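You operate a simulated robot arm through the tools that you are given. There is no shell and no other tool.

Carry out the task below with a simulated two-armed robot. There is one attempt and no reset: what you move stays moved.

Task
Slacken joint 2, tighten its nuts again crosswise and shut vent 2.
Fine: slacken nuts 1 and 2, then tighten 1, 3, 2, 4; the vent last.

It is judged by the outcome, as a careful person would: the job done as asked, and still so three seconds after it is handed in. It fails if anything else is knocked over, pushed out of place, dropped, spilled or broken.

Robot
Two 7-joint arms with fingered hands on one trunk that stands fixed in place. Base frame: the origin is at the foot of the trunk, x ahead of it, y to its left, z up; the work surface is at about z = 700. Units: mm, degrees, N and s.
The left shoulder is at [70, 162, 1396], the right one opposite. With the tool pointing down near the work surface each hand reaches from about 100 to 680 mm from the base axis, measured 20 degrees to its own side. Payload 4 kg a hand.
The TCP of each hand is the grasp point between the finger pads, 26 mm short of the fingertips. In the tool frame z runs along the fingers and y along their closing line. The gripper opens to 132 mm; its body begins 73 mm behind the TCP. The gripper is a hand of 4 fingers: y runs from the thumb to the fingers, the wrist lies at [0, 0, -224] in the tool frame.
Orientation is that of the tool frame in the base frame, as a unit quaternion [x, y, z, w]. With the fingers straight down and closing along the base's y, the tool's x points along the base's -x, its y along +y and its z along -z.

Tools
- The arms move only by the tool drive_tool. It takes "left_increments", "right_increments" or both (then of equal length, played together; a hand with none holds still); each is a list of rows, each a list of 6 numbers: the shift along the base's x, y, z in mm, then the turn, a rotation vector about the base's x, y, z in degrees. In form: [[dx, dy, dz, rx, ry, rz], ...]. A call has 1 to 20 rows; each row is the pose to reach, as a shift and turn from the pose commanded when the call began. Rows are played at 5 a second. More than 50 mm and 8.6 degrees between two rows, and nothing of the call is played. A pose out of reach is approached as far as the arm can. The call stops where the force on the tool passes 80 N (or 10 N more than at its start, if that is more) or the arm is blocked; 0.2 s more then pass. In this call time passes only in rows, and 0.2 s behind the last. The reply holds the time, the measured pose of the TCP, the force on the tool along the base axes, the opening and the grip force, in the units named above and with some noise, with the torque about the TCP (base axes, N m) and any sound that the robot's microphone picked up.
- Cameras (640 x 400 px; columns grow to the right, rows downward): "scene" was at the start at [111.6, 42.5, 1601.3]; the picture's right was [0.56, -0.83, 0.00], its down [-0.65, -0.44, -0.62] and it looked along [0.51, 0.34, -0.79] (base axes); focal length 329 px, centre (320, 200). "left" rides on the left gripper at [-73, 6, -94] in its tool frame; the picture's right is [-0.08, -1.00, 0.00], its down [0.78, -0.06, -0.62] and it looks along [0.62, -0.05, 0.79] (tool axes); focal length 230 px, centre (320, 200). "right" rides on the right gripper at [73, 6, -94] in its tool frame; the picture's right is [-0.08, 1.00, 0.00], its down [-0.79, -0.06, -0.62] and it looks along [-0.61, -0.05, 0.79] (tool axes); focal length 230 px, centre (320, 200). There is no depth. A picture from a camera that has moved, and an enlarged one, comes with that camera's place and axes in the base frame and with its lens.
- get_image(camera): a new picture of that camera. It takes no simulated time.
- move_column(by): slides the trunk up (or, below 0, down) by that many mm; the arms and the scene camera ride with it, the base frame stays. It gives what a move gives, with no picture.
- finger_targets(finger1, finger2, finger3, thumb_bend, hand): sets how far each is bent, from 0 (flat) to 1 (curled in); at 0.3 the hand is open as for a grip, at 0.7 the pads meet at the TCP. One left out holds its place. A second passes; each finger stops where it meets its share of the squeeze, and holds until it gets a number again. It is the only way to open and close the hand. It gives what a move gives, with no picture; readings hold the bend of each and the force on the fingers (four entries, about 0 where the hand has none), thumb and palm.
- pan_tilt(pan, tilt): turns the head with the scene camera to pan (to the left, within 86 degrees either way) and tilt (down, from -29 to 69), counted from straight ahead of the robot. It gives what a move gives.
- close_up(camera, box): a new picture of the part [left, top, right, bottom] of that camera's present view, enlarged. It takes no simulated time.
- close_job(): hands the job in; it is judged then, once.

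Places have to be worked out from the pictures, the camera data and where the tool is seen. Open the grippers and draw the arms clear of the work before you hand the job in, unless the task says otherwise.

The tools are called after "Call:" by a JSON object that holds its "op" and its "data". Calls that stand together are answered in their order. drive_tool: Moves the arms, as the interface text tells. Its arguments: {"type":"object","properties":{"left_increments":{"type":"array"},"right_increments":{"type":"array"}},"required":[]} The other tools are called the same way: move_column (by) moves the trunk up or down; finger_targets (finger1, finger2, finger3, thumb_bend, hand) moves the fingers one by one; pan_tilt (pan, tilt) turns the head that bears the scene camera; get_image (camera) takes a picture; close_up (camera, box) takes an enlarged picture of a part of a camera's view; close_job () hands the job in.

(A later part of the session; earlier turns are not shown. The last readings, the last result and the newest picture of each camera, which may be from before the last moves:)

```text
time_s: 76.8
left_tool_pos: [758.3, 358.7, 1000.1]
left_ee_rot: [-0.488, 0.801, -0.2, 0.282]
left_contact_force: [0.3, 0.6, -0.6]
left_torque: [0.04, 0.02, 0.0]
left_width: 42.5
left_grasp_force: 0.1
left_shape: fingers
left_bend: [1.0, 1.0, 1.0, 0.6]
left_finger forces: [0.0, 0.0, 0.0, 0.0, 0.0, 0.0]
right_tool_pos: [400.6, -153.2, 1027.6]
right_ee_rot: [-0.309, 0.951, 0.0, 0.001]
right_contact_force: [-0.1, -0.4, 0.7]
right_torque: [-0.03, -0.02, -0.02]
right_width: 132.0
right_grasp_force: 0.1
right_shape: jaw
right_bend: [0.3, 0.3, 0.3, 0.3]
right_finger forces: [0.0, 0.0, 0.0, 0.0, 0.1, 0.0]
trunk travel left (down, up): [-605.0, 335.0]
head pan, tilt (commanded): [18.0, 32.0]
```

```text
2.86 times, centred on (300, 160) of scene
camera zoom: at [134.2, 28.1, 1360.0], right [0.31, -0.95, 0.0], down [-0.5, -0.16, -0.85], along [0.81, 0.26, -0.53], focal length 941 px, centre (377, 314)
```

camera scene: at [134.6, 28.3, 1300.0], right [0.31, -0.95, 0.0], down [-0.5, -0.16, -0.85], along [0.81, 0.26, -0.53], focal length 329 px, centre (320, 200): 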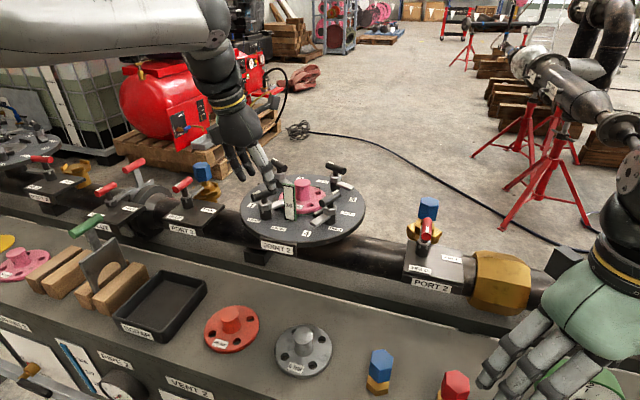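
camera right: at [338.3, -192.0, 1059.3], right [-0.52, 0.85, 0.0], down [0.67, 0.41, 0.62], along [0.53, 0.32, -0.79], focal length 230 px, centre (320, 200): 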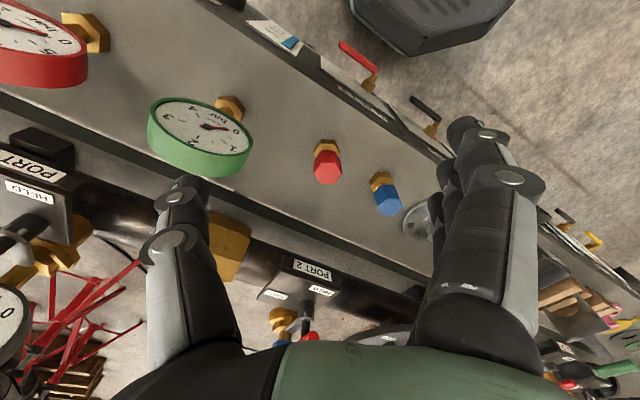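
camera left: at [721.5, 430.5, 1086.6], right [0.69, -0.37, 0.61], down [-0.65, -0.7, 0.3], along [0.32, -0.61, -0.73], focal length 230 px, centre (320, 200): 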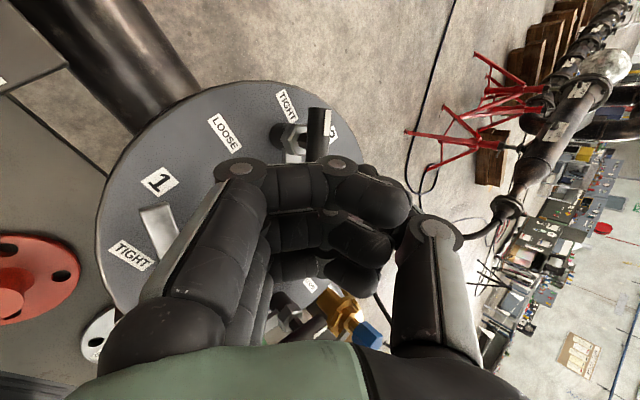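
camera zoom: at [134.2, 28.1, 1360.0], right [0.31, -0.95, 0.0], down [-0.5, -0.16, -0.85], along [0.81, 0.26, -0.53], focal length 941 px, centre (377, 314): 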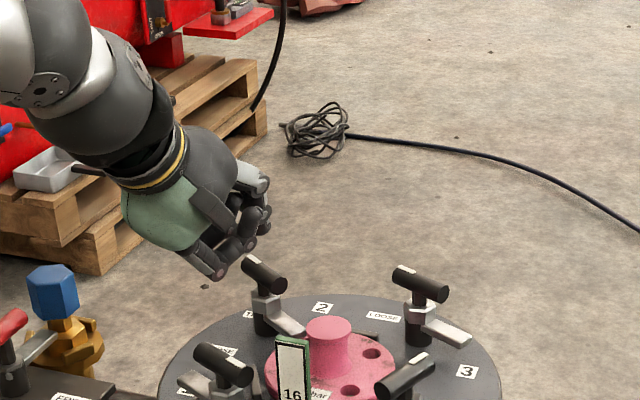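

Curled fingers would get in the way, so instead I lay the fingers flat outward, leaving only the thumb near the work.

Call:
{"op": "finger_targets", "data": {"hand": "left", "finger1": 0.05, "finger2": 0.05, "finger3": 0.05, "thumb_bend": 0.6}}

Call:
{"op": "get_image", "data": {"camera": "left"}}

Call:
{"op": "close_up", "data": {"camera": "scene", "box": [200, 80, 380, 230]}}

```text
time_s: 77.8
left_tool_pos: [759.2, 359.1, 1000.7]
left_ee_rot: [-0.487, 0.802, -0.2, 0.282]
left_contact_force: [-0.1, -0.6, -0.4]
left_torque: [0.01, 0.01, -0.01]
left_width: 112.9
left_grasp_force: 0.0
left_shape: fingers
left_bend: [0.05, 0.05, 0.05, 0.6]
left_finger forces: [0.0, 0.0, 0.0, 0.0, 0.1, 0.0]
right_tool_pos: [399.4, -152.4, 1027.6]
right_ee_rot: [-0.309, 0.951, 0.001, 0.0]
right_contact_force: [-0.5, 0.4, 0.1]
right_torque: [-0.01, 0.0, 0.02]
right_width: 131.7
right_grasp_force: 0.0
right_shape: jaw
right_bend: [0.3, 0.3, 0.3, 0.3]
right_finger forces: [0.0, 0.1, 0.1, 0.0, 0.0, 0.0]
trunk travel left (down, up): [-605.0, 335.0]
head pan, tilt (commanded): [18.0, 32.0]
```

```text
taken
camera left: at [721.5, 430.5, 1086.6], right [0.69, -0.37, 0.61], down [-0.65, -0.7, 0.3], along [0.32, -0.61, -0.73], focal length 230 px, centre (320, 200)
```

left: 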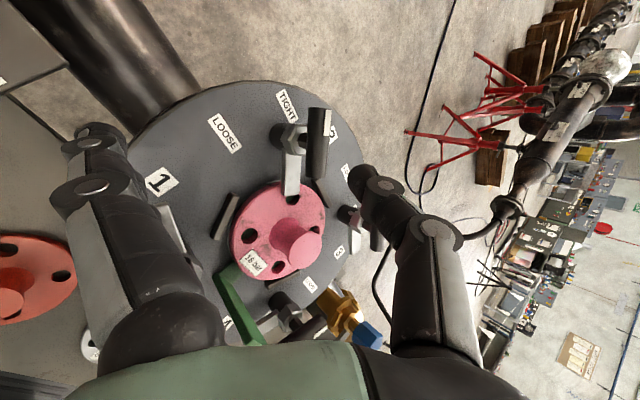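

```text
2.67 times, centred on (290, 155) of scene
camera zoom: at [134.2, 28.1, 1360.0], right [0.31, -0.95, 0.0], down [-0.5, -0.16, -0.85], along [0.81, 0.26, -0.53], focal length 878 px, centre (400, 320)
```

zoom: 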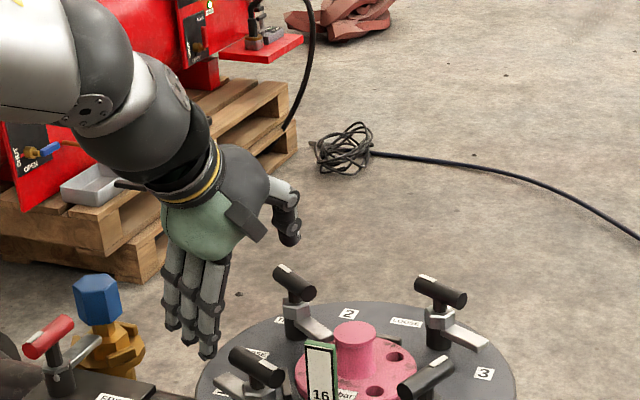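

The fingers are now well clear and the thumb sticks out alone. I turn the hand so the thumb's side faces the push direction, and move to the robot side of nut 2's inner bar end, still above it.

Call:
{"op": "drive_tool", "data": {"left_increments": [[-1, 3, 0, 5, -0.4, -5.9], [-2, 6, 0, 9.9, -0.8, -11.8], [-3, 9, -2, 14.9, -1.2, -17.8], [-4, 12, -5, 19.8, -1.5, -23.7], [-5, 15, -9, 24.8, -1.9, -29.6], [-5, 16, -13, 29.7, -2.3, -35.5]]}}

Call:
{"op": "get_image", "data": {"camera": "left"}}

Call:
{"op": "close_up", "data": {"camera": "scene", "box": [200, 80, 380, 230]}}

```text
time_s: 79.2
left_tool_pos: [753.1, 376.2, 988.0]
left_ee_rot: [-0.131, 0.929, -0.077, 0.338]
left_contact_force: [-0.2, 0.2, 0.2]
left_torque: [0.01, 0.01, -0.01]
left_width: 112.8
left_grasp_force: 0.1
left_shape: fingers
left_bend: [0.05, 0.05, 0.05, 0.6]
left_finger forces: [0.0, 0.0, 0.0, 0.0, 0.0, 0.1]
right_tool_pos: [399.0, -153.5, 1028.1]
right_ee_rot: [-0.308, 0.951, -0.001, 0.0]
right_contact_force: [0.6, -0.2, -0.4]
right_torque: [0.01, -0.01, 0.01]
right_width: 131.8
right_grasp_force: 0.3
right_shape: jaw
right_bend: [0.3, 0.3, 0.3, 0.3]
right_finger forces: [0.1, 0.1, 0.0, 0.0, 0.0, 0.0]
trunk travel left (down, up): [-605.0, 335.0]
head pan, tilt (commanded): [18.0, 32.0]
```

```text
taken
camera left: at [746.0, 406.3, 1101.9], right [0.25, -0.93, 0.28], down [-0.97, -0.26, 0.01], along [0.07, -0.27, -0.96], focal length 230 px, centre (320, 200)
```

left: 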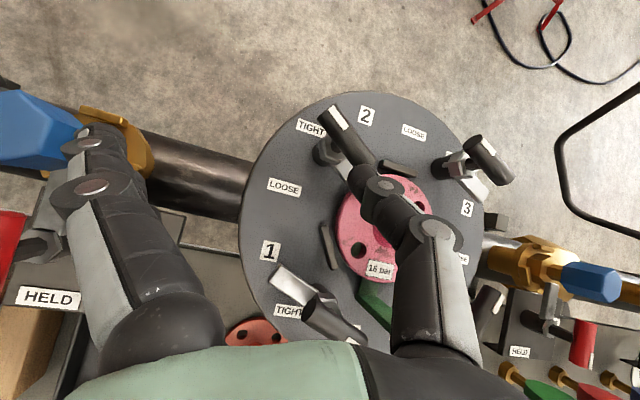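

```text
2.67 times, centred on (290, 155) of scene
camera zoom: at [134.3, 28.2, 1360.0], right [0.31, -0.95, 0.0], down [-0.5, -0.16, -0.85], along [0.81, 0.26, -0.53], focal length 878 px, centre (400, 320)
```

zoom: 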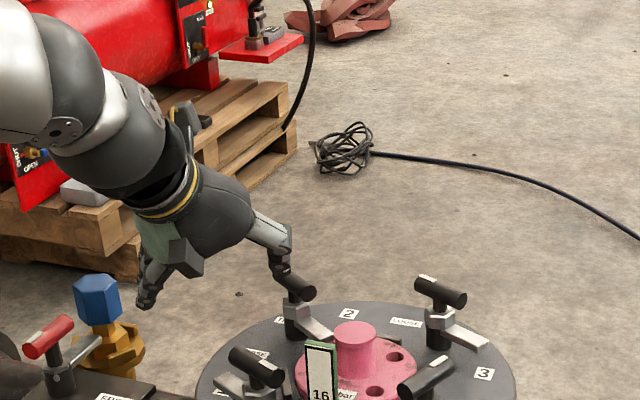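

I enlarge the left view to see exactly where the thumb tip is relative to the bar's inner end.

Call:
{"op": "close_up", "data": {"camera": "left", "box": [290, 80, 470, 260]}}

```text
2.22 times, centred on (380, 170) of left
camera zoom: at [746.0, 406.3, 1101.9], right [0.25, -0.93, 0.28], down [-0.97, -0.26, 0.01], along [0.07, -0.27, -0.96], focal length 511 px, centre (187, 267)
```

zoom: 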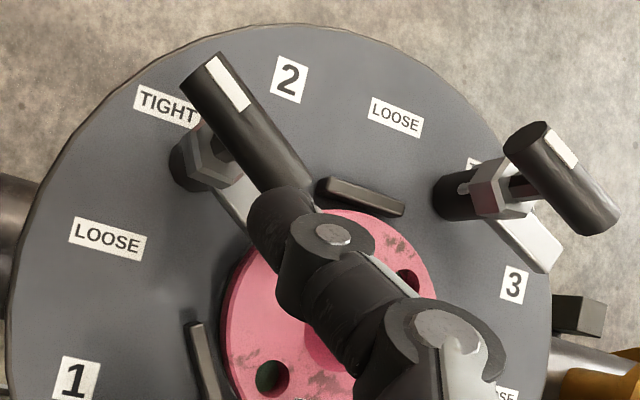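

The thumb tip (tool [0, −22, +24]) is about 10 mm clear of the bar. I lower it beside the bar's inner end.

Call:
{"op": "drive_tool", "data": {"left_increments": [[0, 0, -18, 0, 0, 0], [0, 0, -35, 0, 0, 0], [0, 0, -47, 0, 0, 0]]}}

Call:
{"op": "get_image", "data": {"camera": "left"}}

Call:
{"op": "close_up", "data": {"camera": "scene", "box": [230, 120, 380, 240]}}

```text
time_s: 80.0
left_tool_pos: [753.3, 374.2, 941.2]
left_ee_rot: [-0.131, 0.929, -0.077, 0.337]
left_contact_force: [-0.2, -0.2, -0.9]
left_torque: [0.0, 0.01, 0.02]
left_width: 113.0
left_grasp_force: 0.0
left_shape: fingers
left_bend: [0.05, 0.05, 0.05, 0.6]
left_finger forces: [0.1, 0.0, 0.0, 0.1, 0.0, 0.0]
right_tool_pos: [401.5, -152.2, 1028.0]
right_ee_rot: [-0.309, 0.951, 0.0, 0.001]
right_contact_force: [0.5, -0.1, -0.6]
right_torque: [0.0, -0.02, 0.01]
right_width: 132.0
right_grasp_force: 0.2
right_shape: jaw
right_bend: [0.3, 0.3, 0.3, 0.3]
right_finger forces: [0.0, 0.0, 0.1, 0.0, 0.0, 0.0]
trunk travel left (down, up): [-605.0, 335.0]
head pan, tilt (commanded): [18.0, 32.0]
```

```text
taken
camera left: at [746.3, 406.4, 1054.9], right [0.25, -0.93, 0.28], down [-0.97, -0.26, 0.01], along [0.07, -0.27, -0.96], focal length 230 px, centre (320, 200)
```

left: 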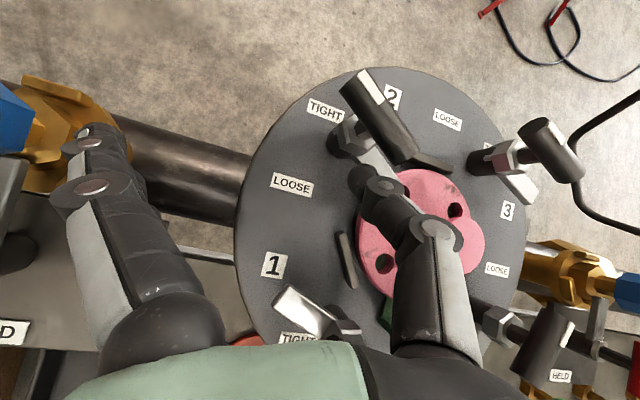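

```text
3.33 times, centred on (305, 180) of scene
camera zoom: at [134.5, 28.3, 1360.0], right [0.31, -0.95, 0.0], down [-0.5, -0.16, -0.85], along [0.81, 0.26, -0.53], focal length 1098 px, centre (370, 267)
```

zoom: 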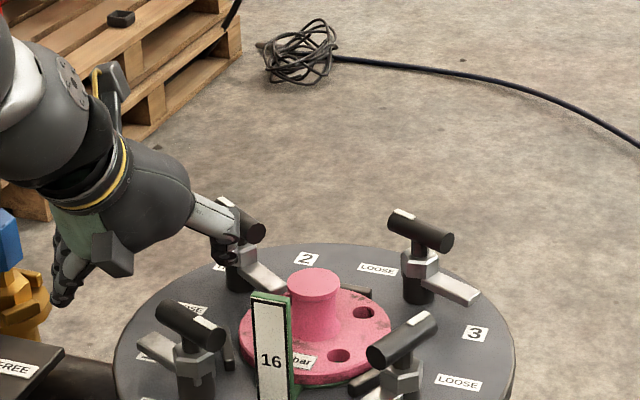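

The thumb stands beside the inner end of nut 2's bar. I push along an arc around the nut's axis (counter-clockwise), first half.

Call:
{"op": "drive_tool", "data": {"left_increments": [[4, -2.5, 0, 0, 0, 0], [7.7, -4.8, 0, 0, 0, 0], [9.1, -9.3, 0, 0, 0, 0], [11.3, -13.6, 0, 0, 0, 0], [14.2, -17.4, 0, 0, 0, 0], [17.8, -20.7, 0, 0, 0, 0]]}}

Call:
{"op": "get_image", "data": {"camera": "left"}}

Call:
{"op": "close_up", "data": {"camera": "scene", "box": [230, 120, 380, 240]}}

```text
time_s: 81.4
left_tool_pos: [772.8, 353.6, 939.8]
left_ee_rot: [-0.132, 0.929, -0.077, 0.338]
left_contact_force: [-2.1, 2.2, -1.5]
left_torque: [0.02, 0.08, 0.0]
left_width: 110.1
left_grasp_force: 1.1
left_shape: fingers
left_bend: [0.05, 0.05, 0.05, 0.61]
left_finger forces: [0.0, 0.1, 0.0, 0.0, 2.0, 0.0]
right_tool_pos: [400.7, -152.2, 1027.8]
right_ee_rot: [-0.31, 0.951, 0.0, 0.0]
right_contact_force: [0.0, -0.3, -0.3]
right_torque: [0.0, -0.01, 0.02]
right_width: 132.4
right_grasp_force: 0.2
right_shape: jaw
right_bend: [0.3, 0.3, 0.3, 0.3]
right_finger forces: [0.1, 0.0, 0.1, 0.1, 0.1, 0.1]
trunk travel left (down, up): [-605.0, 335.0]
head pan, tilt (commanded): [18.0, 32.0]
```

```text
taken
camera left: at [765.0, 385.0, 1055.1], right [0.25, -0.93, 0.28], down [-0.97, -0.26, 0.01], along [0.07, -0.27, -0.96], focal length 230 px, centre (320, 200)
```

left: 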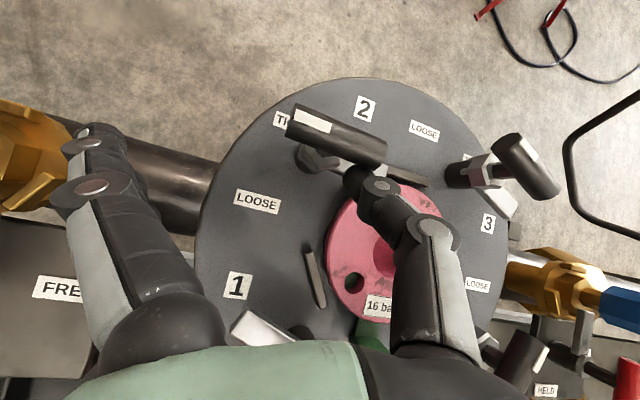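

```text
3.33 times, centred on (305, 180) of scene
camera zoom: at [134.3, 28.4, 1360.0], right [0.31, -0.95, 0.0], down [-0.5, -0.16, -0.85], along [0.81, 0.26, -0.53], focal length 1098 px, centre (370, 267)
```

zoom: 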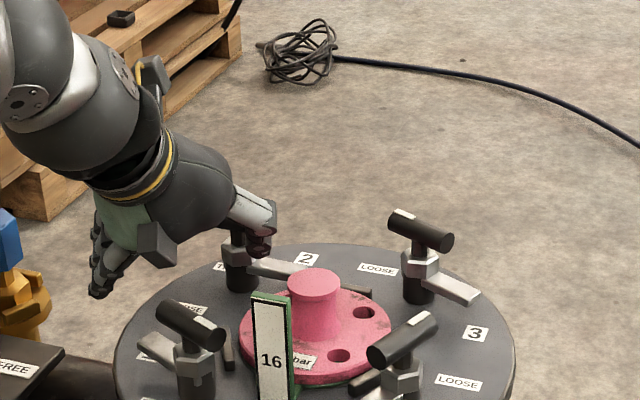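

It turns easily (about 3 N). I push on along the rest of the arc.

Call:
{"op": "drive_tool", "data": {"left_increments": [[4, -2.6, 0, 0, 0, 0], [8.5, -4.4, 0, 0, 0, 0], [13.2, -5.5, 0, 0, 0, 0], [18, -5.7, 0, 0, 0, 0], [22.8, -5.1, 0, 0, 0, 0]]}}

Call:
{"op": "get_image", "data": {"camera": "left"}}

Call:
{"op": "close_up", "data": {"camera": "scene", "box": [230, 120, 380, 240]}}

```text
time_s: 82.6
left_tool_pos: [794.9, 349.2, 941.7]
left_ee_rot: [-0.132, 0.929, -0.077, 0.338]
left_contact_force: [-2.8, -0.1, -0.6]
left_torque: [0.04, 0.05, -0.01]
left_width: 111.1
left_grasp_force: 1.0
left_shape: fingers
left_bend: [0.05, 0.05, 0.05, 0.61]
left_finger forces: [0.1, 0.1, 0.1, 0.0, 2.0, 0.0]
right_tool_pos: [400.1, -152.4, 1026.9]
right_ee_rot: [-0.309, 0.951, 0.001, 0.0]
right_contact_force: [0.1, 0.2, 0.0]
right_torque: [0.01, 0.0, -0.02]
right_width: 131.9
right_grasp_force: 0.1
right_shape: jaw
right_bend: [0.3, 0.3, 0.3, 0.3]
right_finger forces: [0.1, 0.0, 0.0, 0.1, 0.0, 0.1]
trunk travel left (down, up): [-605.0, 335.0]
head pan, tilt (commanded): [18.0, 32.0]
```

```text
taken
camera left: at [787.4, 380.1, 1055.9], right [0.25, -0.93, 0.28], down [-0.97, -0.26, 0.01], along [0.07, -0.27, -0.96], focal length 230 px, centre (320, 200)
```

left: 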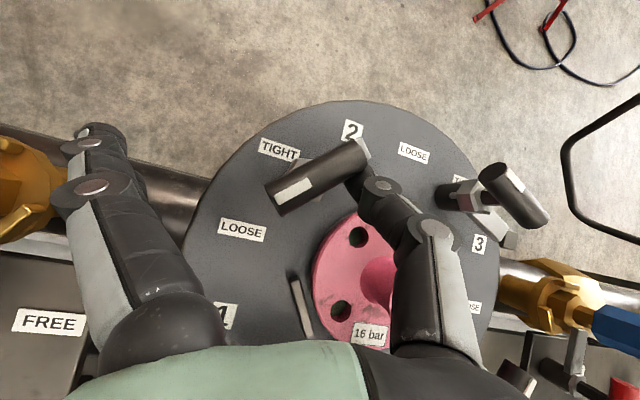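

```text
3.33 times, centred on (305, 180) of scene
camera zoom: at [134.3, 28.2, 1360.0], right [0.31, -0.95, 0.0], down [-0.5, -0.16, -0.85], along [0.81, 0.26, -0.53], focal length 1098 px, centre (370, 267)
```

zoom: 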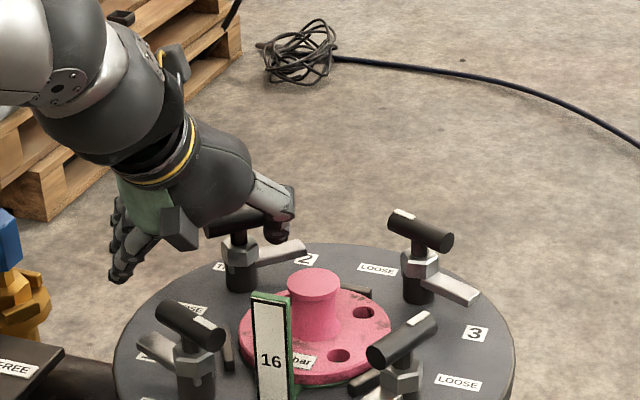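

Nut 2's white mark is at about 135°; loose is ≈ 156°. I push further along the arc.

Call:
{"op": "drive_tool", "data": {"left_increments": [[4.6, 1.5, 0, 0, 0, 0], [8.8, 3.8, 0, 0, 0, 0], [11.5, 6, 0, 0, 0, 0]]}}

Call:
{"op": "get_image", "data": {"camera": "left"}}

Call:
{"op": "close_up", "data": {"camera": "scene", "box": [230, 120, 380, 240]}}

```text
time_s: 83.4
left_tool_pos: [805.7, 353.2, 940.3]
left_ee_rot: [-0.131, 0.929, -0.077, 0.338]
left_contact_force: [-2.0, -1.9, 0.2]
left_torque: [0.02, 0.01, -0.04]
left_width: 113.1
left_grasp_force: 1.6
left_shape: fingers
left_bend: [0.05, 0.05, 0.05, 0.6]
left_finger forces: [0.0, 0.0, 0.1, 0.0, 2.5, 0.0]
right_tool_pos: [400.1, -151.9, 1027.1]
right_ee_rot: [-0.309, 0.951, -0.001, 0.0]
right_contact_force: [0.1, -0.1, 0.7]
right_torque: [0.01, 0.01, 0.02]
right_width: 131.8
right_grasp_force: 0.0
right_shape: jaw
right_bend: [0.3, 0.3, 0.3, 0.3]
right_finger forces: [0.0, 0.0, 0.0, 0.0, 0.0, 0.0]
trunk travel left (down, up): [-605.0, 335.0]
head pan, tilt (commanded): [18.0, 32.0]
```

```text
taken
camera left: at [798.9, 385.9, 1055.6], right [0.25, -0.93, 0.28], down [-0.97, -0.26, 0.01], along [0.07, -0.27, -0.96], focal length 230 px, centre (320, 200)
```

left: 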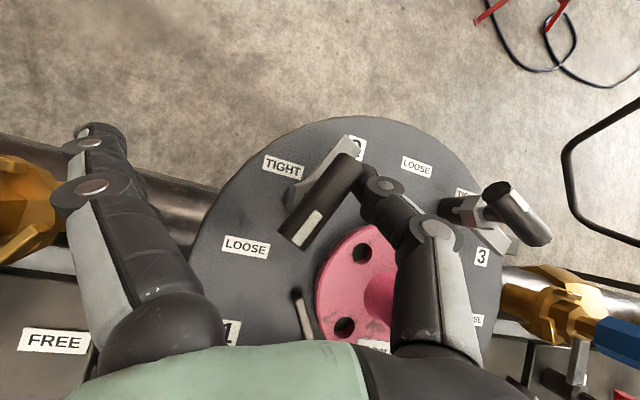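

```text
3.33 times, centred on (305, 180) of scene
camera zoom: at [133.9, 27.9, 1360.0], right [0.31, -0.95, 0.0], down [-0.5, -0.16, -0.85], along [0.81, 0.26, -0.53], focal length 1098 px, centre (370, 267)
```

zoom: 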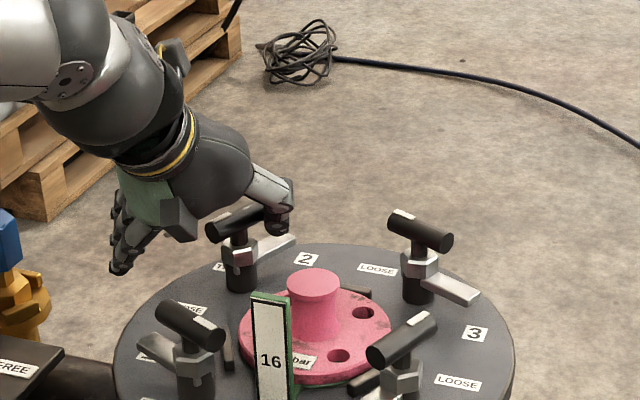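

Nut 2's mark is at ≈ 158° now. I nudge a little more to feel for the stop.

Call:
{"op": "drive_tool", "data": {"left_increments": [[1, 2, 0, 0, 0, 0], [1.5, 4, 0, 0, 0, 0]]}}

Call:
{"op": "close_up", "data": {"camera": "left", "box": [200, 100, 460, 300]}}

```text
time_s: 84.0
left_tool_pos: [806.6, 357.7, 940.2]
left_ee_rot: [-0.131, 0.929, -0.076, 0.337]
left_contact_force: [-5.9, -5.3, -1.5]
left_torque: [0.03, 0.07, -0.24]
left_width: 115.2
left_grasp_force: 3.7
left_shape: fingers
left_bend: [0.05, 0.05, 0.05, 0.59]
left_finger forces: [0.0, 0.0, 0.1, 0.1, 7.2, 0.1]
right_tool_pos: [399.4, -151.9, 1027.8]
right_ee_rot: [-0.309, 0.951, 0.001, 0.001]
right_contact_force: [1.1, 0.2, -0.1]
right_torque: [-0.02, 0.02, 0.04]
right_width: 131.8
right_grasp_force: 0.1
right_shape: jaw
right_bend: [0.3, 0.3, 0.3, 0.3]
right_finger forces: [0.0, 0.0, 0.1, 0.0, 0.0, 0.0]
trunk travel left (down, up): [-605.0, 335.0]
head pan, tilt (commanded): [18.0, 32.0]
```

```text
2.00 times, centred on (330, 200) of left
camera zoom: at [799.8, 388.8, 1055.3], right [0.25, -0.93, 0.28], down [-0.97, -0.26, 0.01], along [0.06, -0.27, -0.96], focal length 460 px, centre (300, 200)
```

zoom: 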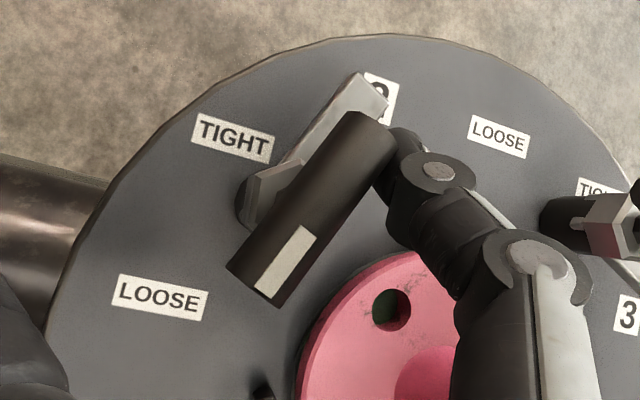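

The force rose to 8 N without further turning: nut 2 is at its loose stop. Both 1 and 2 are slack. I back the thumb off and lift, then swing over to nut 1 to tighten it first, with the fingers kept on the robot side.

Call:
{"op": "drive_tool", "data": {"left_increments": [[-2, -8, 2, 0, 0, 0], [-6, -10, 20, 0, 0, 0], [-10, -10, 45, 0, 0, 0], [-10, -10, 72, 0, 0, 0]]}}

Call:
{"op": "drive_tool", "data": {"left_increments": [[-12, 0, 5, -3.5, 2.26, 6.8], [-28, 0, 8, -7, 4.5, 13.6], [-45, 1, 8, -10.6, 6.8, 20.3], [-62, 1, 8, -14.1, 9.1, 27.1], [-79, 2, 8, -17.6, 11.3, 33.9], [-96, 2, 8, -21.1, 13.6, 40.7], [-113, 3, 8, -24.6, 15.8, 47.5], [-130, 3, 8, -28.1, 18.1, 54.3], [-147, 4, 5, -31.7, 20.4, 61], [-164, 4, 2, -35.2, 22.6, 67.8], [-178, 4, 0, -38.7, 24.9, 74.6]]}}

Call:
{"op": "get_image", "data": {"camera": "left"}}

Call:
{"op": "close_up", "data": {"camera": "scene", "box": [200, 80, 400, 270]}}

```text
time_s: 85.0
left_tool_pos: [796.7, 351.3, 1012.9]
left_ee_rot: [-0.131, 0.929, -0.077, 0.338]
left_contact_force: [0.6, -0.5, 0.1]
left_torque: [0.0, 0.01, 0.01]
left_width: 113.2
left_grasp_force: 0.1
left_shape: fingers
left_bend: [0.05, 0.05, 0.05, 0.6]
left_finger forces: [0.0, 0.0, 0.1, 0.0, 0.1, 0.0]
right_tool_pos: [399.3, -152.8, 1026.6]
right_ee_rot: [-0.308, 0.951, 0.0, 0.0]
right_contact_force: [-0.3, -0.9, 0.3]
right_torque: [0.01, -0.01, 0.0]
right_width: 131.7
right_grasp_force: 0.0
right_shape: jaw
right_bend: [0.3, 0.3, 0.3, 0.3]
right_finger forces: [0.1, 0.1, 0.0, 0.0, 0.0, 0.1]
trunk travel left (down, up): [-605.0, 335.0]
head pan, tilt (commanded): [18.0, 32.0]
```

```text
time_s: 87.4
left_tool_pos: [617.9, 353.2, 1014.4]
left_ee_rot: [0.762, -0.634, 0.115, -0.065]
left_contact_force: [-0.4, -0.2, -0.6]
left_torque: [-0.01, 0.0, -0.02]
left_width: 112.9
left_grasp_force: 0.0
left_shape: fingers
left_bend: [0.05, 0.05, 0.05, 0.6]
left_finger forces: [0.1, 0.1, 0.0, 0.0, 0.0, 0.0]
right_tool_pos: [400.2, -151.4, 1027.3]
right_ee_rot: [-0.309, 0.951, 0.0, 0.001]
right_contact_force: [0.2, -0.3, -0.3]
right_torque: [-0.01, 0.04, 0.03]
right_width: 132.1
right_grasp_force: 0.1
right_shape: jaw
right_bend: [0.3, 0.3, 0.3, 0.3]
right_finger forces: [0.1, 0.1, 0.1, 0.0, 0.1, 0.1]
trunk travel left (down, up): [-605.0, 335.0]
head pan, tilt (commanded): [18.0, 32.0]
```

```text
taken
camera left: at [576.6, 427.6, 1096.5], right [0.94, 0.26, 0.24], down [0.03, -0.73, 0.68], along [0.35, -0.63, -0.69], focal length 230 px, centre (320, 200)
```

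left: 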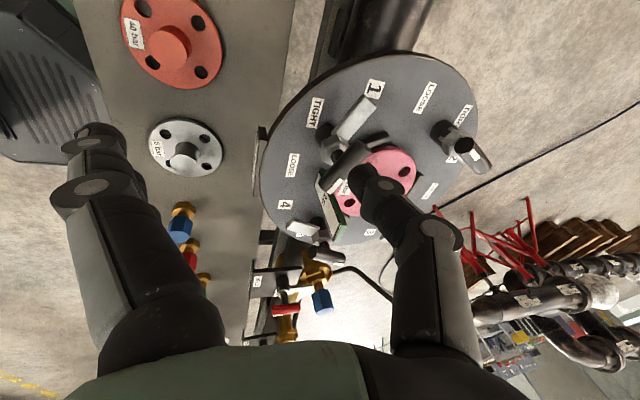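

```text
2.11 times, centred on (300, 175) of scene
camera zoom: at [133.8, 28.4, 1360.0], right [0.31, -0.95, 0.0], down [-0.5, -0.16, -0.85], along [0.81, 0.26, -0.53], focal length 693 px, centre (362, 253)
```

zoom: 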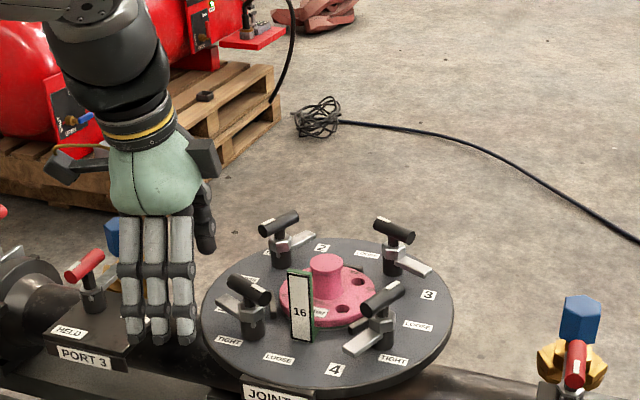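

Now over the left side of nut 1. I lower the thumb beside the far-left end of nut 1's bar.

Call:
{"op": "drive_tool", "data": {"left_increments": [[0, 0, -25, 0, 0, 0], [0, 1, -48, 0, 0, 0], [0, 1, -68, 0, 0, 0]]}}

Call:
{"op": "get_image", "data": {"camera": "left"}}

Call:
{"op": "close_up", "data": {"camera": "scene", "box": [230, 120, 380, 250]}}

```text
time_s: 88.2
left_tool_pos: [619.0, 354.0, 943.3]
left_ee_rot: [0.761, -0.635, 0.114, -0.066]
left_contact_force: [-0.3, 0.5, 0.7]
left_torque: [0.0, -0.01, 0.0]
left_width: 113.0
left_grasp_force: 0.0
left_shape: fingers
left_bend: [0.05, 0.05, 0.05, 0.6]
left_finger forces: [0.0, 0.0, 0.0, 0.1, 0.0, 0.0]
right_tool_pos: [401.0, -152.3, 1026.6]
right_ee_rot: [-0.309, 0.951, 0.0, -0.002]
right_contact_force: [0.5, -0.7, -0.2]
right_torque: [0.01, 0.0, 0.02]
right_width: 131.9
right_grasp_force: 0.0
right_shape: jaw
right_bend: [0.3, 0.3, 0.3, 0.3]
right_finger forces: [0.1, 0.0, 0.0, 0.0, 0.0, 0.0]
trunk travel left (down, up): [-605.0, 335.0]
head pan, tilt (commanded): [18.0, 32.0]
```

```text
taken
camera left: at [578.0, 428.0, 1026.6], right [0.94, 0.26, 0.24], down [0.03, -0.73, 0.68], along [0.35, -0.63, -0.69], focal length 230 px, centre (320, 200)
```

left: 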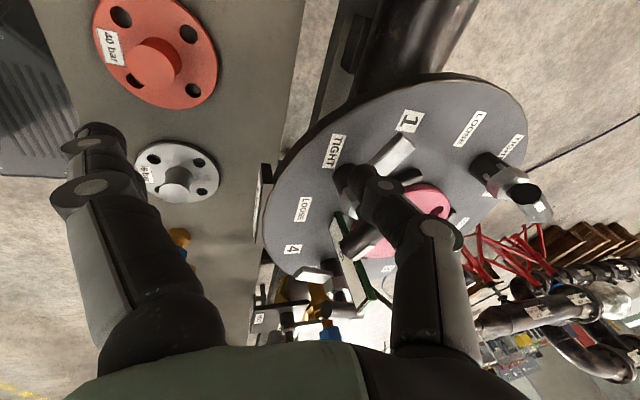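

```text
3.08 times, centred on (305, 185) of scene
camera zoom: at [134.8, 28.3, 1359.9], right [0.31, -0.95, 0.0], down [-0.5, -0.16, -0.85], along [0.81, 0.26, -0.53], focal length 1013 px, centre (366, 246)
```

zoom: 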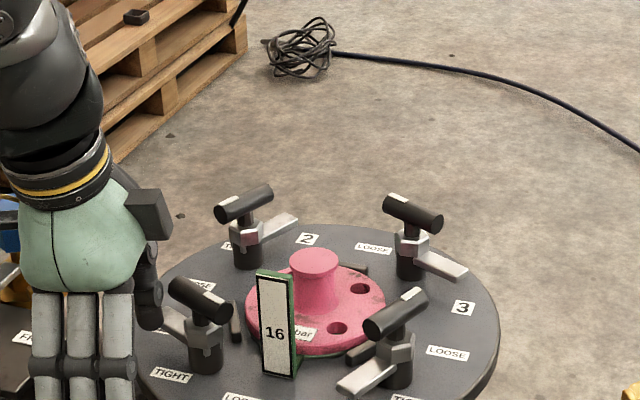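

The thumb is beside the bar's far-left end with nothing else near. I push clockwise along the arc, first half.

Call:
{"op": "drive_tool", "data": {"left_increments": [[6, -3.2, 0, 0, 0, 0], [11.6, -6.4, 0, 0, 0, 0], [16.3, -5.3, 0, 0, 0, 0], [21.1, -5, 0, 0, 0, 0], [25.9, -5.6, 0, 0, 0, 0], [30.5, -6.9, 0, 0, 0, 0], [34.8, -9.1, 0, 0, 0, 0]]}}

Call:
{"op": "get_image", "data": {"camera": "left"}}

Call:
{"op": "close_up", "data": {"camera": "scene", "box": [230, 120, 380, 250]}}

```text
time_s: 89.8
left_tool_pos: [654.8, 345.5, 943.8]
left_ee_rot: [0.761, -0.635, 0.115, -0.067]
left_contact_force: [-1.7, 0.7, -0.2]
left_torque: [0.0, 0.03, 0.03]
left_width: 110.6
left_grasp_force: 0.5
left_shape: fingers
left_bend: [0.05, 0.05, 0.05, 0.61]
left_finger forces: [0.0, 0.0, 0.0, 0.1, 1.5, 0.1]
right_tool_pos: [398.9, -152.2, 1027.7]
right_ee_rot: [-0.309, 0.951, 0.0, -0.001]
right_contact_force: [-0.6, -0.6, -0.3]
right_torque: [0.02, -0.01, 0.01]
right_width: 132.0
right_grasp_force: 0.3
right_shape: jaw
right_bend: [0.3, 0.3, 0.3, 0.3]
right_finger forces: [0.1, 0.1, 0.0, 0.0, 0.0, 0.0]
trunk travel left (down, up): [-605.0, 335.0]
head pan, tilt (commanded): [18.0, 32.0]
```

```text
taken
camera left: at [612.8, 419.4, 1027.7], right [0.94, 0.26, 0.24], down [0.03, -0.73, 0.68], along [0.35, -0.63, -0.69], focal length 230 px, centre (320, 200)
```

left: 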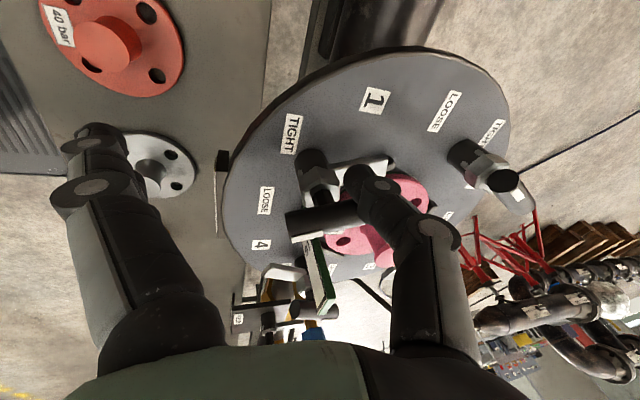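

```text
3.08 times, centred on (305, 185) of scene
camera zoom: at [134.1, 28.3, 1360.0], right [0.31, -0.95, 0.0], down [-0.5, -0.16, -0.85], along [0.81, 0.26, -0.53], focal length 1013 px, centre (366, 246)
```

zoom: 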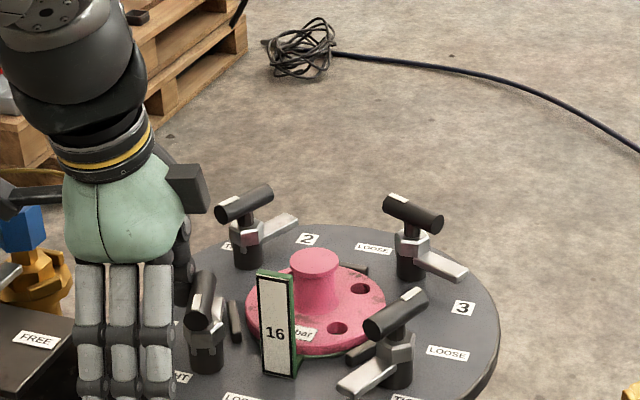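

It follows well. I continue the arc for the second half.

Call:
{"op": "drive_tool", "data": {"left_increments": [[3.9, -2.8, 0, 0, 0, 0], [7.2, -6.3, 0, 0, 0, 0], [9.8, -10.3, 0, 0, 0, 0], [11.8, -14.7, 0, 0, 0, 0], [12.9, -19.4, 0, 0, 0, 0]]}}

Call:
{"op": "get_image", "data": {"camera": "left"}}

Call:
{"op": "close_up", "data": {"camera": "scene", "box": [230, 120, 380, 250]}}

```text
time_s: 91.0
left_tool_pos: [667.6, 325.7, 944.1]
left_ee_rot: [0.761, -0.635, 0.115, -0.066]
left_contact_force: [-0.9, 2.0, 0.0]
left_torque: [0.03, 0.02, 0.03]
left_width: 112.1
left_grasp_force: 0.9
left_shape: fingers
left_bend: [0.05, 0.05, 0.05, 0.6]
left_finger forces: [0.0, 0.0, 0.0, 0.0, 1.4, 0.0]
right_tool_pos: [400.5, -152.1, 1027.8]
right_ee_rot: [-0.309, 0.951, 0.001, 0.0]
right_contact_force: [-0.2, 0.5, 0.4]
right_torque: [0.0, 0.03, 0.0]
right_width: 131.9
right_grasp_force: 0.0
right_shape: jaw
right_bend: [0.3, 0.3, 0.3, 0.3]
right_finger forces: [0.1, 0.0, 0.0, 0.1, 0.1, 0.0]
trunk travel left (down, up): [-605.0, 335.0]
head pan, tilt (commanded): [18.0, 32.0]
```

```text
taken
camera left: at [626.5, 399.5, 1027.2], right [0.94, 0.26, 0.24], down [0.03, -0.73, 0.68], along [0.35, -0.63, -0.69], focal length 230 px, centre (320, 200)
```

left: 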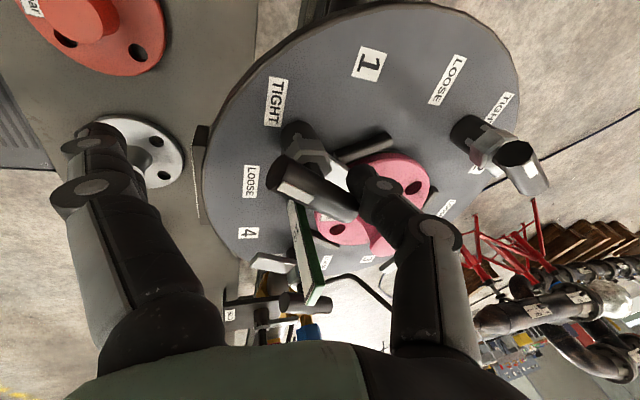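

```text
3.08 times, centred on (305, 185) of scene
camera zoom: at [134.3, 28.4, 1360.0], right [0.31, -0.95, 0.0], down [-0.5, -0.16, -0.85], along [0.81, 0.26, -0.53], focal length 1013 px, centre (366, 246)
```

zoom: 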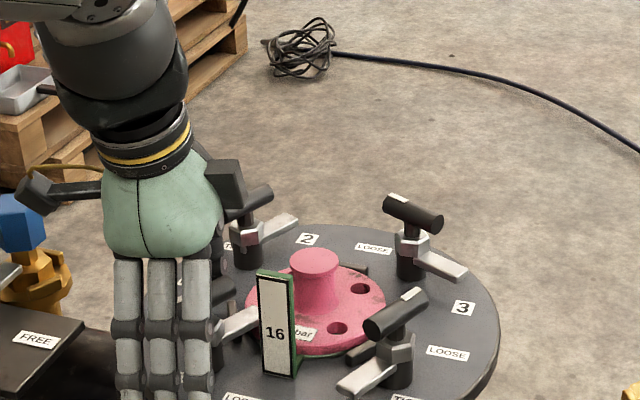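

Mark at ≈ 158°, tight is ≈ 146°. I push the last part until the stop is felt.

Call:
{"op": "drive_tool", "data": {"left_increments": [[0.3, -2.5, 0, 0, 0, 0], [0.2, -5, 0, 0, 0, 0], [0, -7.5, 0, 0, 0, 0]]}}

Call:
{"op": "get_image", "data": {"camera": "left"}}

```text
time_s: 91.8
left_tool_pos: [666.5, 321.1, 943.6]
left_ee_rot: [0.761, -0.635, 0.113, -0.066]
left_contact_force: [-0.6, 6.5, -0.8]
left_torque: [0.04, 0.04, 0.2]
left_width: 113.3
left_grasp_force: 2.7
left_shape: fingers
left_bend: [0.05, 0.05, 0.05, 0.6]
left_finger forces: [0.0, 0.0, 0.0, 0.0, 5.2, 0.0]
right_tool_pos: [400.5, -151.2, 1027.7]
right_ee_rot: [-0.308, 0.951, 0.0, -0.001]
right_contact_force: [0.0, 0.4, 0.8]
right_torque: [-0.01, -0.01, 0.0]
right_width: 131.7
right_grasp_force: 0.1
right_shape: jaw
right_bend: [0.3, 0.3, 0.3, 0.3]
right_finger forces: [0.0, 0.0, 0.0, 0.0, 0.0, 0.0]
trunk travel left (down, up): [-605.0, 335.0]
head pan, tilt (commanded): [18.0, 32.0]
```

```text
taken
camera left: at [625.8, 394.2, 1027.4], right [0.94, 0.26, 0.24], down [0.03, -0.73, 0.68], along [0.35, -0.63, -0.69], focal length 230 px, centre (320, 200)
```

left: 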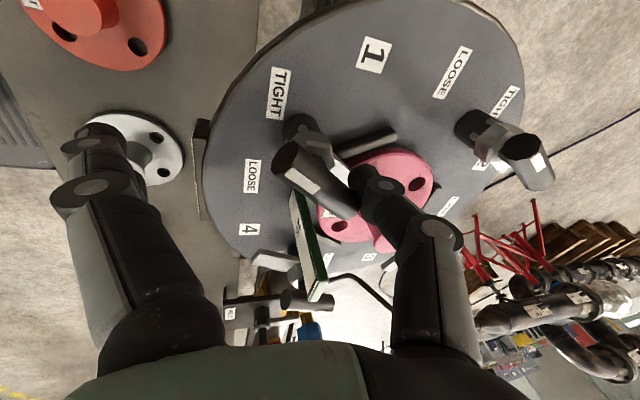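

Force is rising (6.5 N) with the mark at ≈ 144–146°: at the tight stop. A little more push to be sure it is seated.

Call:
{"op": "drive_tool", "data": {"left_increments": [[-1, -2, 0, 0, 0, 0], [-2, -4, 0, 0, 0, 0]]}}

Call:
{"op": "close_up", "data": {"camera": "left", "box": [220, 60, 460, 260]}}

```text
time_s: 92.4
left_tool_pos: [664.2, 318.6, 942.1]
left_ee_rot: [0.762, -0.634, 0.115, -0.066]
left_contact_force: [1.2, 15.9, 0.5]
left_torque: [0.11, 0.0, 0.47]
left_width: 116.5
left_grasp_force: 6.9
left_shape: fingers
left_bend: [0.05, 0.05, 0.05, 0.59]
left_finger forces: [0.0, 0.1, 0.0, 0.0, 13.0, 0.0]
right_tool_pos: [400.3, -151.1, 1028.0]
right_ee_rot: [-0.309, 0.951, 0.0, -0.001]
right_contact_force: [0.1, -0.3, 0.3]
right_torque: [-0.05, 0.01, -0.01]
right_width: 131.7
right_grasp_force: 0.1
right_shape: jaw
right_bend: [0.3, 0.3, 0.3, 0.3]
right_finger forces: [0.0, 0.0, 0.1, 0.0, 0.1, 0.0]
trunk travel left (down, up): [-605.0, 335.0]
head pan, tilt (commanded): [18.0, 32.0]
```

```text
2.00 times, centred on (340, 160) of left
camera zoom: at [623.3, 392.2, 1026.9], right [0.93, 0.26, 0.24], down [0.03, -0.73, 0.68], along [0.35, -0.63, -0.69], focal length 460 px, centre (280, 280)
```

zoom: 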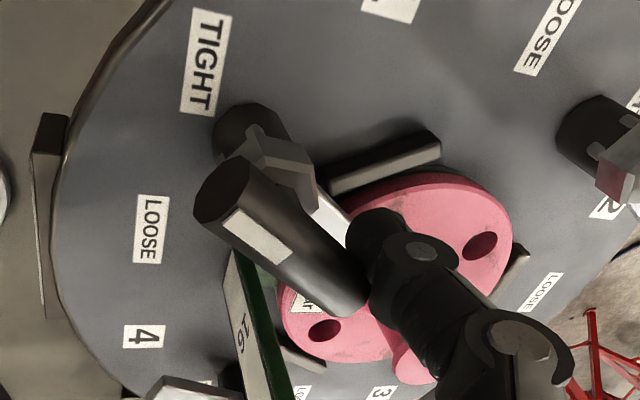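

16 N at the stop: nut 1 is tight. I back the thumb away from the bar, lift clear, and verify from the scene camera before going on to nut 3.

Call:
{"op": "drive_tool", "data": {"left_increments": [[4, 6, 0, 0, 0, 0], [5, 10, 8, 0, 0, 0], [5, 12, 35, 0, 0, 0], [0, 12, 60, 0, 0, 0], [-5, 12, 74, 0, 0, 0]]}}

Call:
{"op": "close_up", "data": {"camera": "scene", "box": [230, 120, 380, 260]}}

Call:
{"op": "get_image", "data": {"camera": "left"}}

```text
time_s: 93.6
left_tool_pos: [660.4, 326.9, 1019.9]
left_ee_rot: [0.761, -0.636, 0.114, -0.066]
left_contact_force: [-0.4, 0.7, 0.6]
left_torque: [0.01, -0.01, -0.02]
left_width: 113.0
left_grasp_force: 0.0
left_shape: fingers
left_bend: [0.05, 0.05, 0.05, 0.6]
left_finger forces: [0.0, 0.0, 0.0, 0.0, 0.0, 0.0]
right_tool_pos: [399.5, -151.5, 1027.4]
right_ee_rot: [-0.309, 0.951, 0.0, -0.001]
right_contact_force: [-0.2, -0.1, -0.3]
right_torque: [-0.04, -0.03, 0.02]
right_width: 131.9
right_grasp_force: 0.0
right_shape: jaw
right_bend: [0.3, 0.3, 0.3, 0.3]
right_finger forces: [0.0, 0.0, 0.0, 0.0, 0.0, 0.1]
trunk travel left (down, up): [-605.0, 335.0]
head pan, tilt (commanded): [18.0, 32.0]
```

```text
2.86 times, centred on (305, 190) of scene
camera zoom: at [133.6, 28.4, 1360.0], right [0.31, -0.95, 0.0], down [-0.5, -0.16, -0.85], along [0.81, 0.26, -0.53], focal length 941 px, centre (363, 229)
```

zoom: 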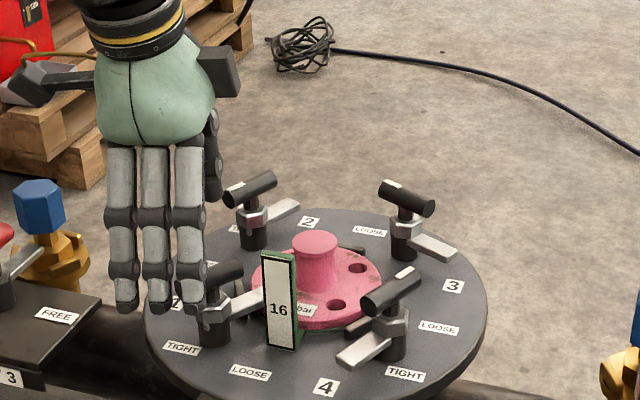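

```text
taken
camera left: at [619.2, 400.2, 1102.7], right [0.94, 0.26, 0.24], down [0.03, -0.73, 0.68], along [0.35, -0.63, -0.69], focal length 230 px, centre (320, 200)
```

left: 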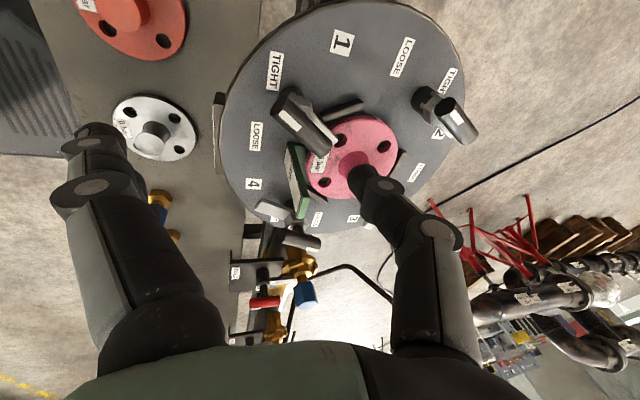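

Nut 1's tongue is back over the flange. Now I roll the hand 150° about its own axis (fingers sweep over the left side, high above everything) in preparation for nut 3.

Call:
{"op": "drive_tool", "data": {"left_increments": [[0, 2, 2, 2.0, -0.4, -7.6], [0, 4, 4, 4.0, -0.9, -15.3], [0, 6, 6, 6.0, -1.3, -22.9], [0, 8, 8, 8.0, -1.7, -30.5], [0, 8, 8, 10.0, -2.1, -38.2], [0, 8, 8, 12.0, -2.6, -45.8], [0, 8, 8, 14.0, -3.0, -53.4], [0, 8, 8, 16.0, -3.4, -61.1], [0, 8, 8, 18.0, -3.8, -68.7], [0, 8, 8, 20.0, -4.3, -76.3], [0, 8, 8, 22.0, -4.7, -83.9], [0, 8, 8, 24.0, -5.1, -91.6], [0, 8, 8, 26.0, -5.5, -99.2], [0, 8, 8, 28.0, -6.0, -106.8], [0, 8, 8, 30.0, -6.4, -114.5], [0, 8, 8, 32.0, -6.8, -122.1], [0, 8, 8, 34.0, -7.2, -129.7], [0, 8, 8, 36.0, -7.7, -137.4], [0, 8, 8, 38.0, -8.1, -144.9]]}}

Call:
{"op": "close_up", "data": {"camera": "scene", "box": [200, 80, 400, 260]}}

```text
time_s: 97.6
left_tool_pos: [617.9, 317.9, 1008.4]
left_ee_rot: [0.411, 0.901, 0.025, 0.139]
left_contact_force: [0.4, -0.3, -0.3]
left_torque: [0.02, -0.03, -0.01]
left_width: 112.9
left_grasp_force: 0.1
left_shape: fingers
left_bend: [0.05, 0.05, 0.05, 0.6]
left_finger forces: [0.0, 0.1, 0.1, 0.0, 0.1, 0.0]
left hand out of reach, approached as far as the arm can: row 18, 19
right_tool_pos: [398.3, -153.0, 1027.3]
right_ee_rot: [-0.309, 0.951, 0.0, 0.0]
right_contact_force: [0.0, 0.2, 0.5]
right_torque: [-0.03, -0.03, 0.02]
right_width: 131.7
right_grasp_force: 0.1
right_shape: jaw
right_bend: [0.3, 0.3, 0.3, 0.3]
right_finger forces: [0.1, 0.1, 0.0, 0.0, 0.0, 0.0]
trunk travel left (down, up): [-605.0, 335.0]
head pan, tilt (commanded): [18.0, 32.0]
```

```text
2.22 times, centred on (300, 170) of scene
camera zoom: at [132.5, 27.7, 1360.2], right [0.31, -0.95, 0.0], down [-0.5, -0.16, -0.85], along [0.81, 0.26, -0.53], focal length 732 px, centre (364, 267)
```

zoom: 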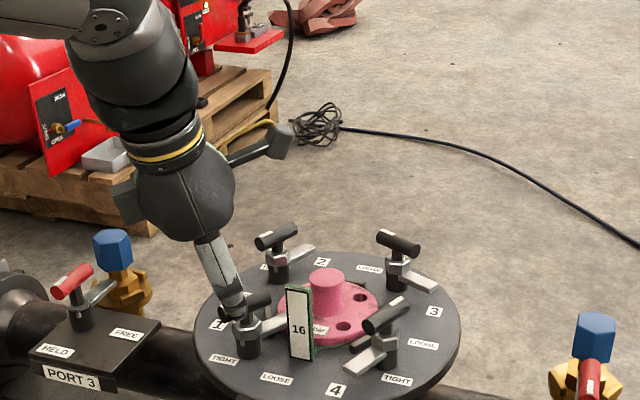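

The roll joint hits its limit near ψ ≈ −45° at this small lean, which shifted the hand slightly but touched nothing. I now lean the hand to 55° forward and rise toward the disc's middle (raising the right hand too), so that I can lower the trunk by 80 mm for nut 3.

Call:
{"op": "drive_tool", "data": {"left_increments": [[5, -3, 12, -1.95, -6.4, 1.3], [15, -7, 24, -3.9, -12.8, 2.6], [32, -12, 36, -5.8, -19.2, 3.9], [52, -18, 48, -7.8, -25.6, 5.2], [77, -23, 58, -9.7, -32, 6.5], [102, -28, 67, -11.66, -38.4, 7.76]], "right_increments": [[0, -5, 12, 0, 0, 0], [0, -10, 24, 0, 0, 0], [0, -15, 36, 0, 0, 0], [0, -20, 48, 0, 0, 0], [0, -25, 60, 0, 0, 0], [0, -30, 70, 0, 0, 0]]}}

Call:
{"op": "get_image", "data": {"camera": "left"}}

Call:
{"op": "get_image", "data": {"camera": "scene"}}

```text
time_s: 99.0
left_tool_pos: [722.2, 291.1, 1074.7]
left_ee_rot: [0.31, 0.83, 0.079, 0.457]
left_contact_force: [0.0, -0.5, 0.3]
left_torque: [0.01, 0.02, 0.01]
left_width: 113.0
left_grasp_force: 0.0
left_shape: fingers
left_bend: [0.05, 0.05, 0.05, 0.6]
left_finger forces: [0.1, 0.0, 0.0, 0.1, 0.1, 0.0]
right_tool_pos: [398.2, -182.3, 1098.1]
right_ee_rot: [-0.309, 0.951, 0.0, 0.0]
right_contact_force: [0.5, 0.7, 0.4]
right_torque: [0.01, 0.01, 0.0]
right_width: 132.0
right_grasp_force: 0.1
right_shape: jaw
right_bend: [0.3, 0.3, 0.3, 0.3]
right_finger forces: [0.0, 0.1, 0.0, 0.0, 0.0, 0.0]
trunk travel left (down, up): [-605.0, 335.0]
head pan, tilt (commanded): [18.0, 32.0]
```

```text
taken
camera left: at [678.4, 265.7, 1183.3], right [-0.41, -0.84, -0.36], down [-0.83, 0.51, -0.23], along [0.37, 0.2, -0.9], focal length 230 px, centre (320, 200)
```

left: 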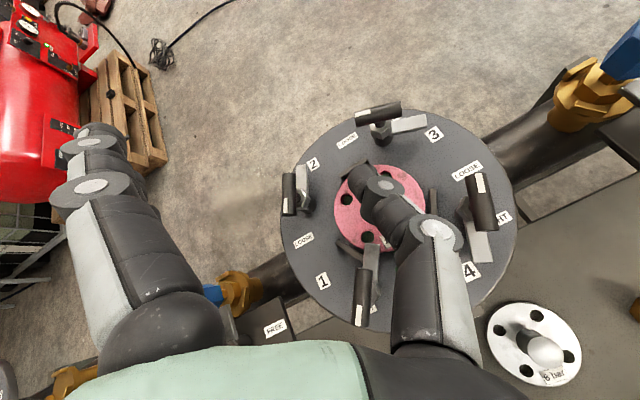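

```text
taken
camera scene: at [134.6, 28.1, 1359.9], right [0.31, -0.95, 0.0], down [-0.5, -0.16, -0.85], along [0.81, 0.26, -0.53], focal length 329 px, centre (320, 200)
```

scene: 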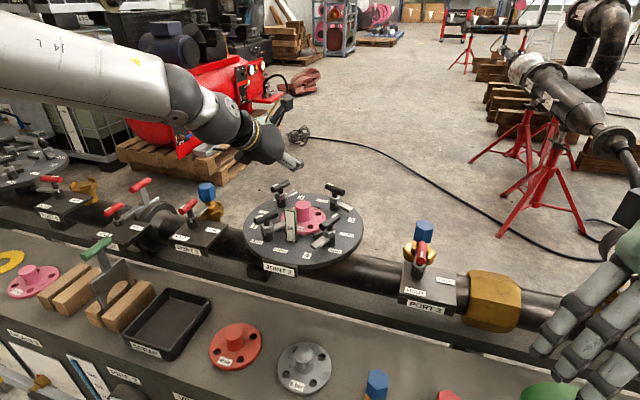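

A good overview of all four nuts from the left camera. I enlarge it to confirm the states and nut 3's handle direction.

Call:
{"op": "close_up", "data": {"camera": "left", "box": [260, 80, 540, 340]}}

```text
1.54 times, centred on (400, 210) of left
camera zoom: at [678.4, 265.7, 1183.3], right [-0.41, -0.84, -0.36], down [-0.83, 0.51, -0.23], along [0.37, 0.2, -0.9], focal length 354 px, centre (197, 185)
```

zoom: 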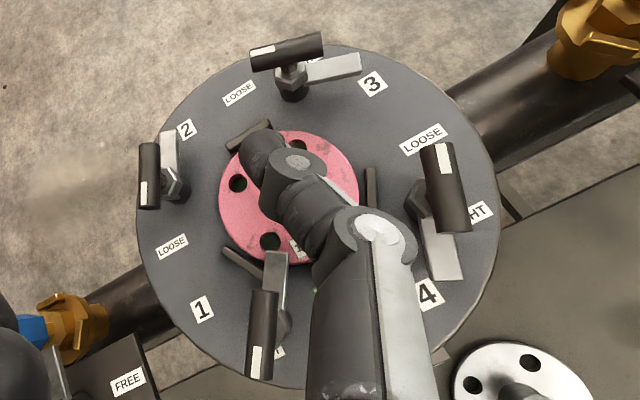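

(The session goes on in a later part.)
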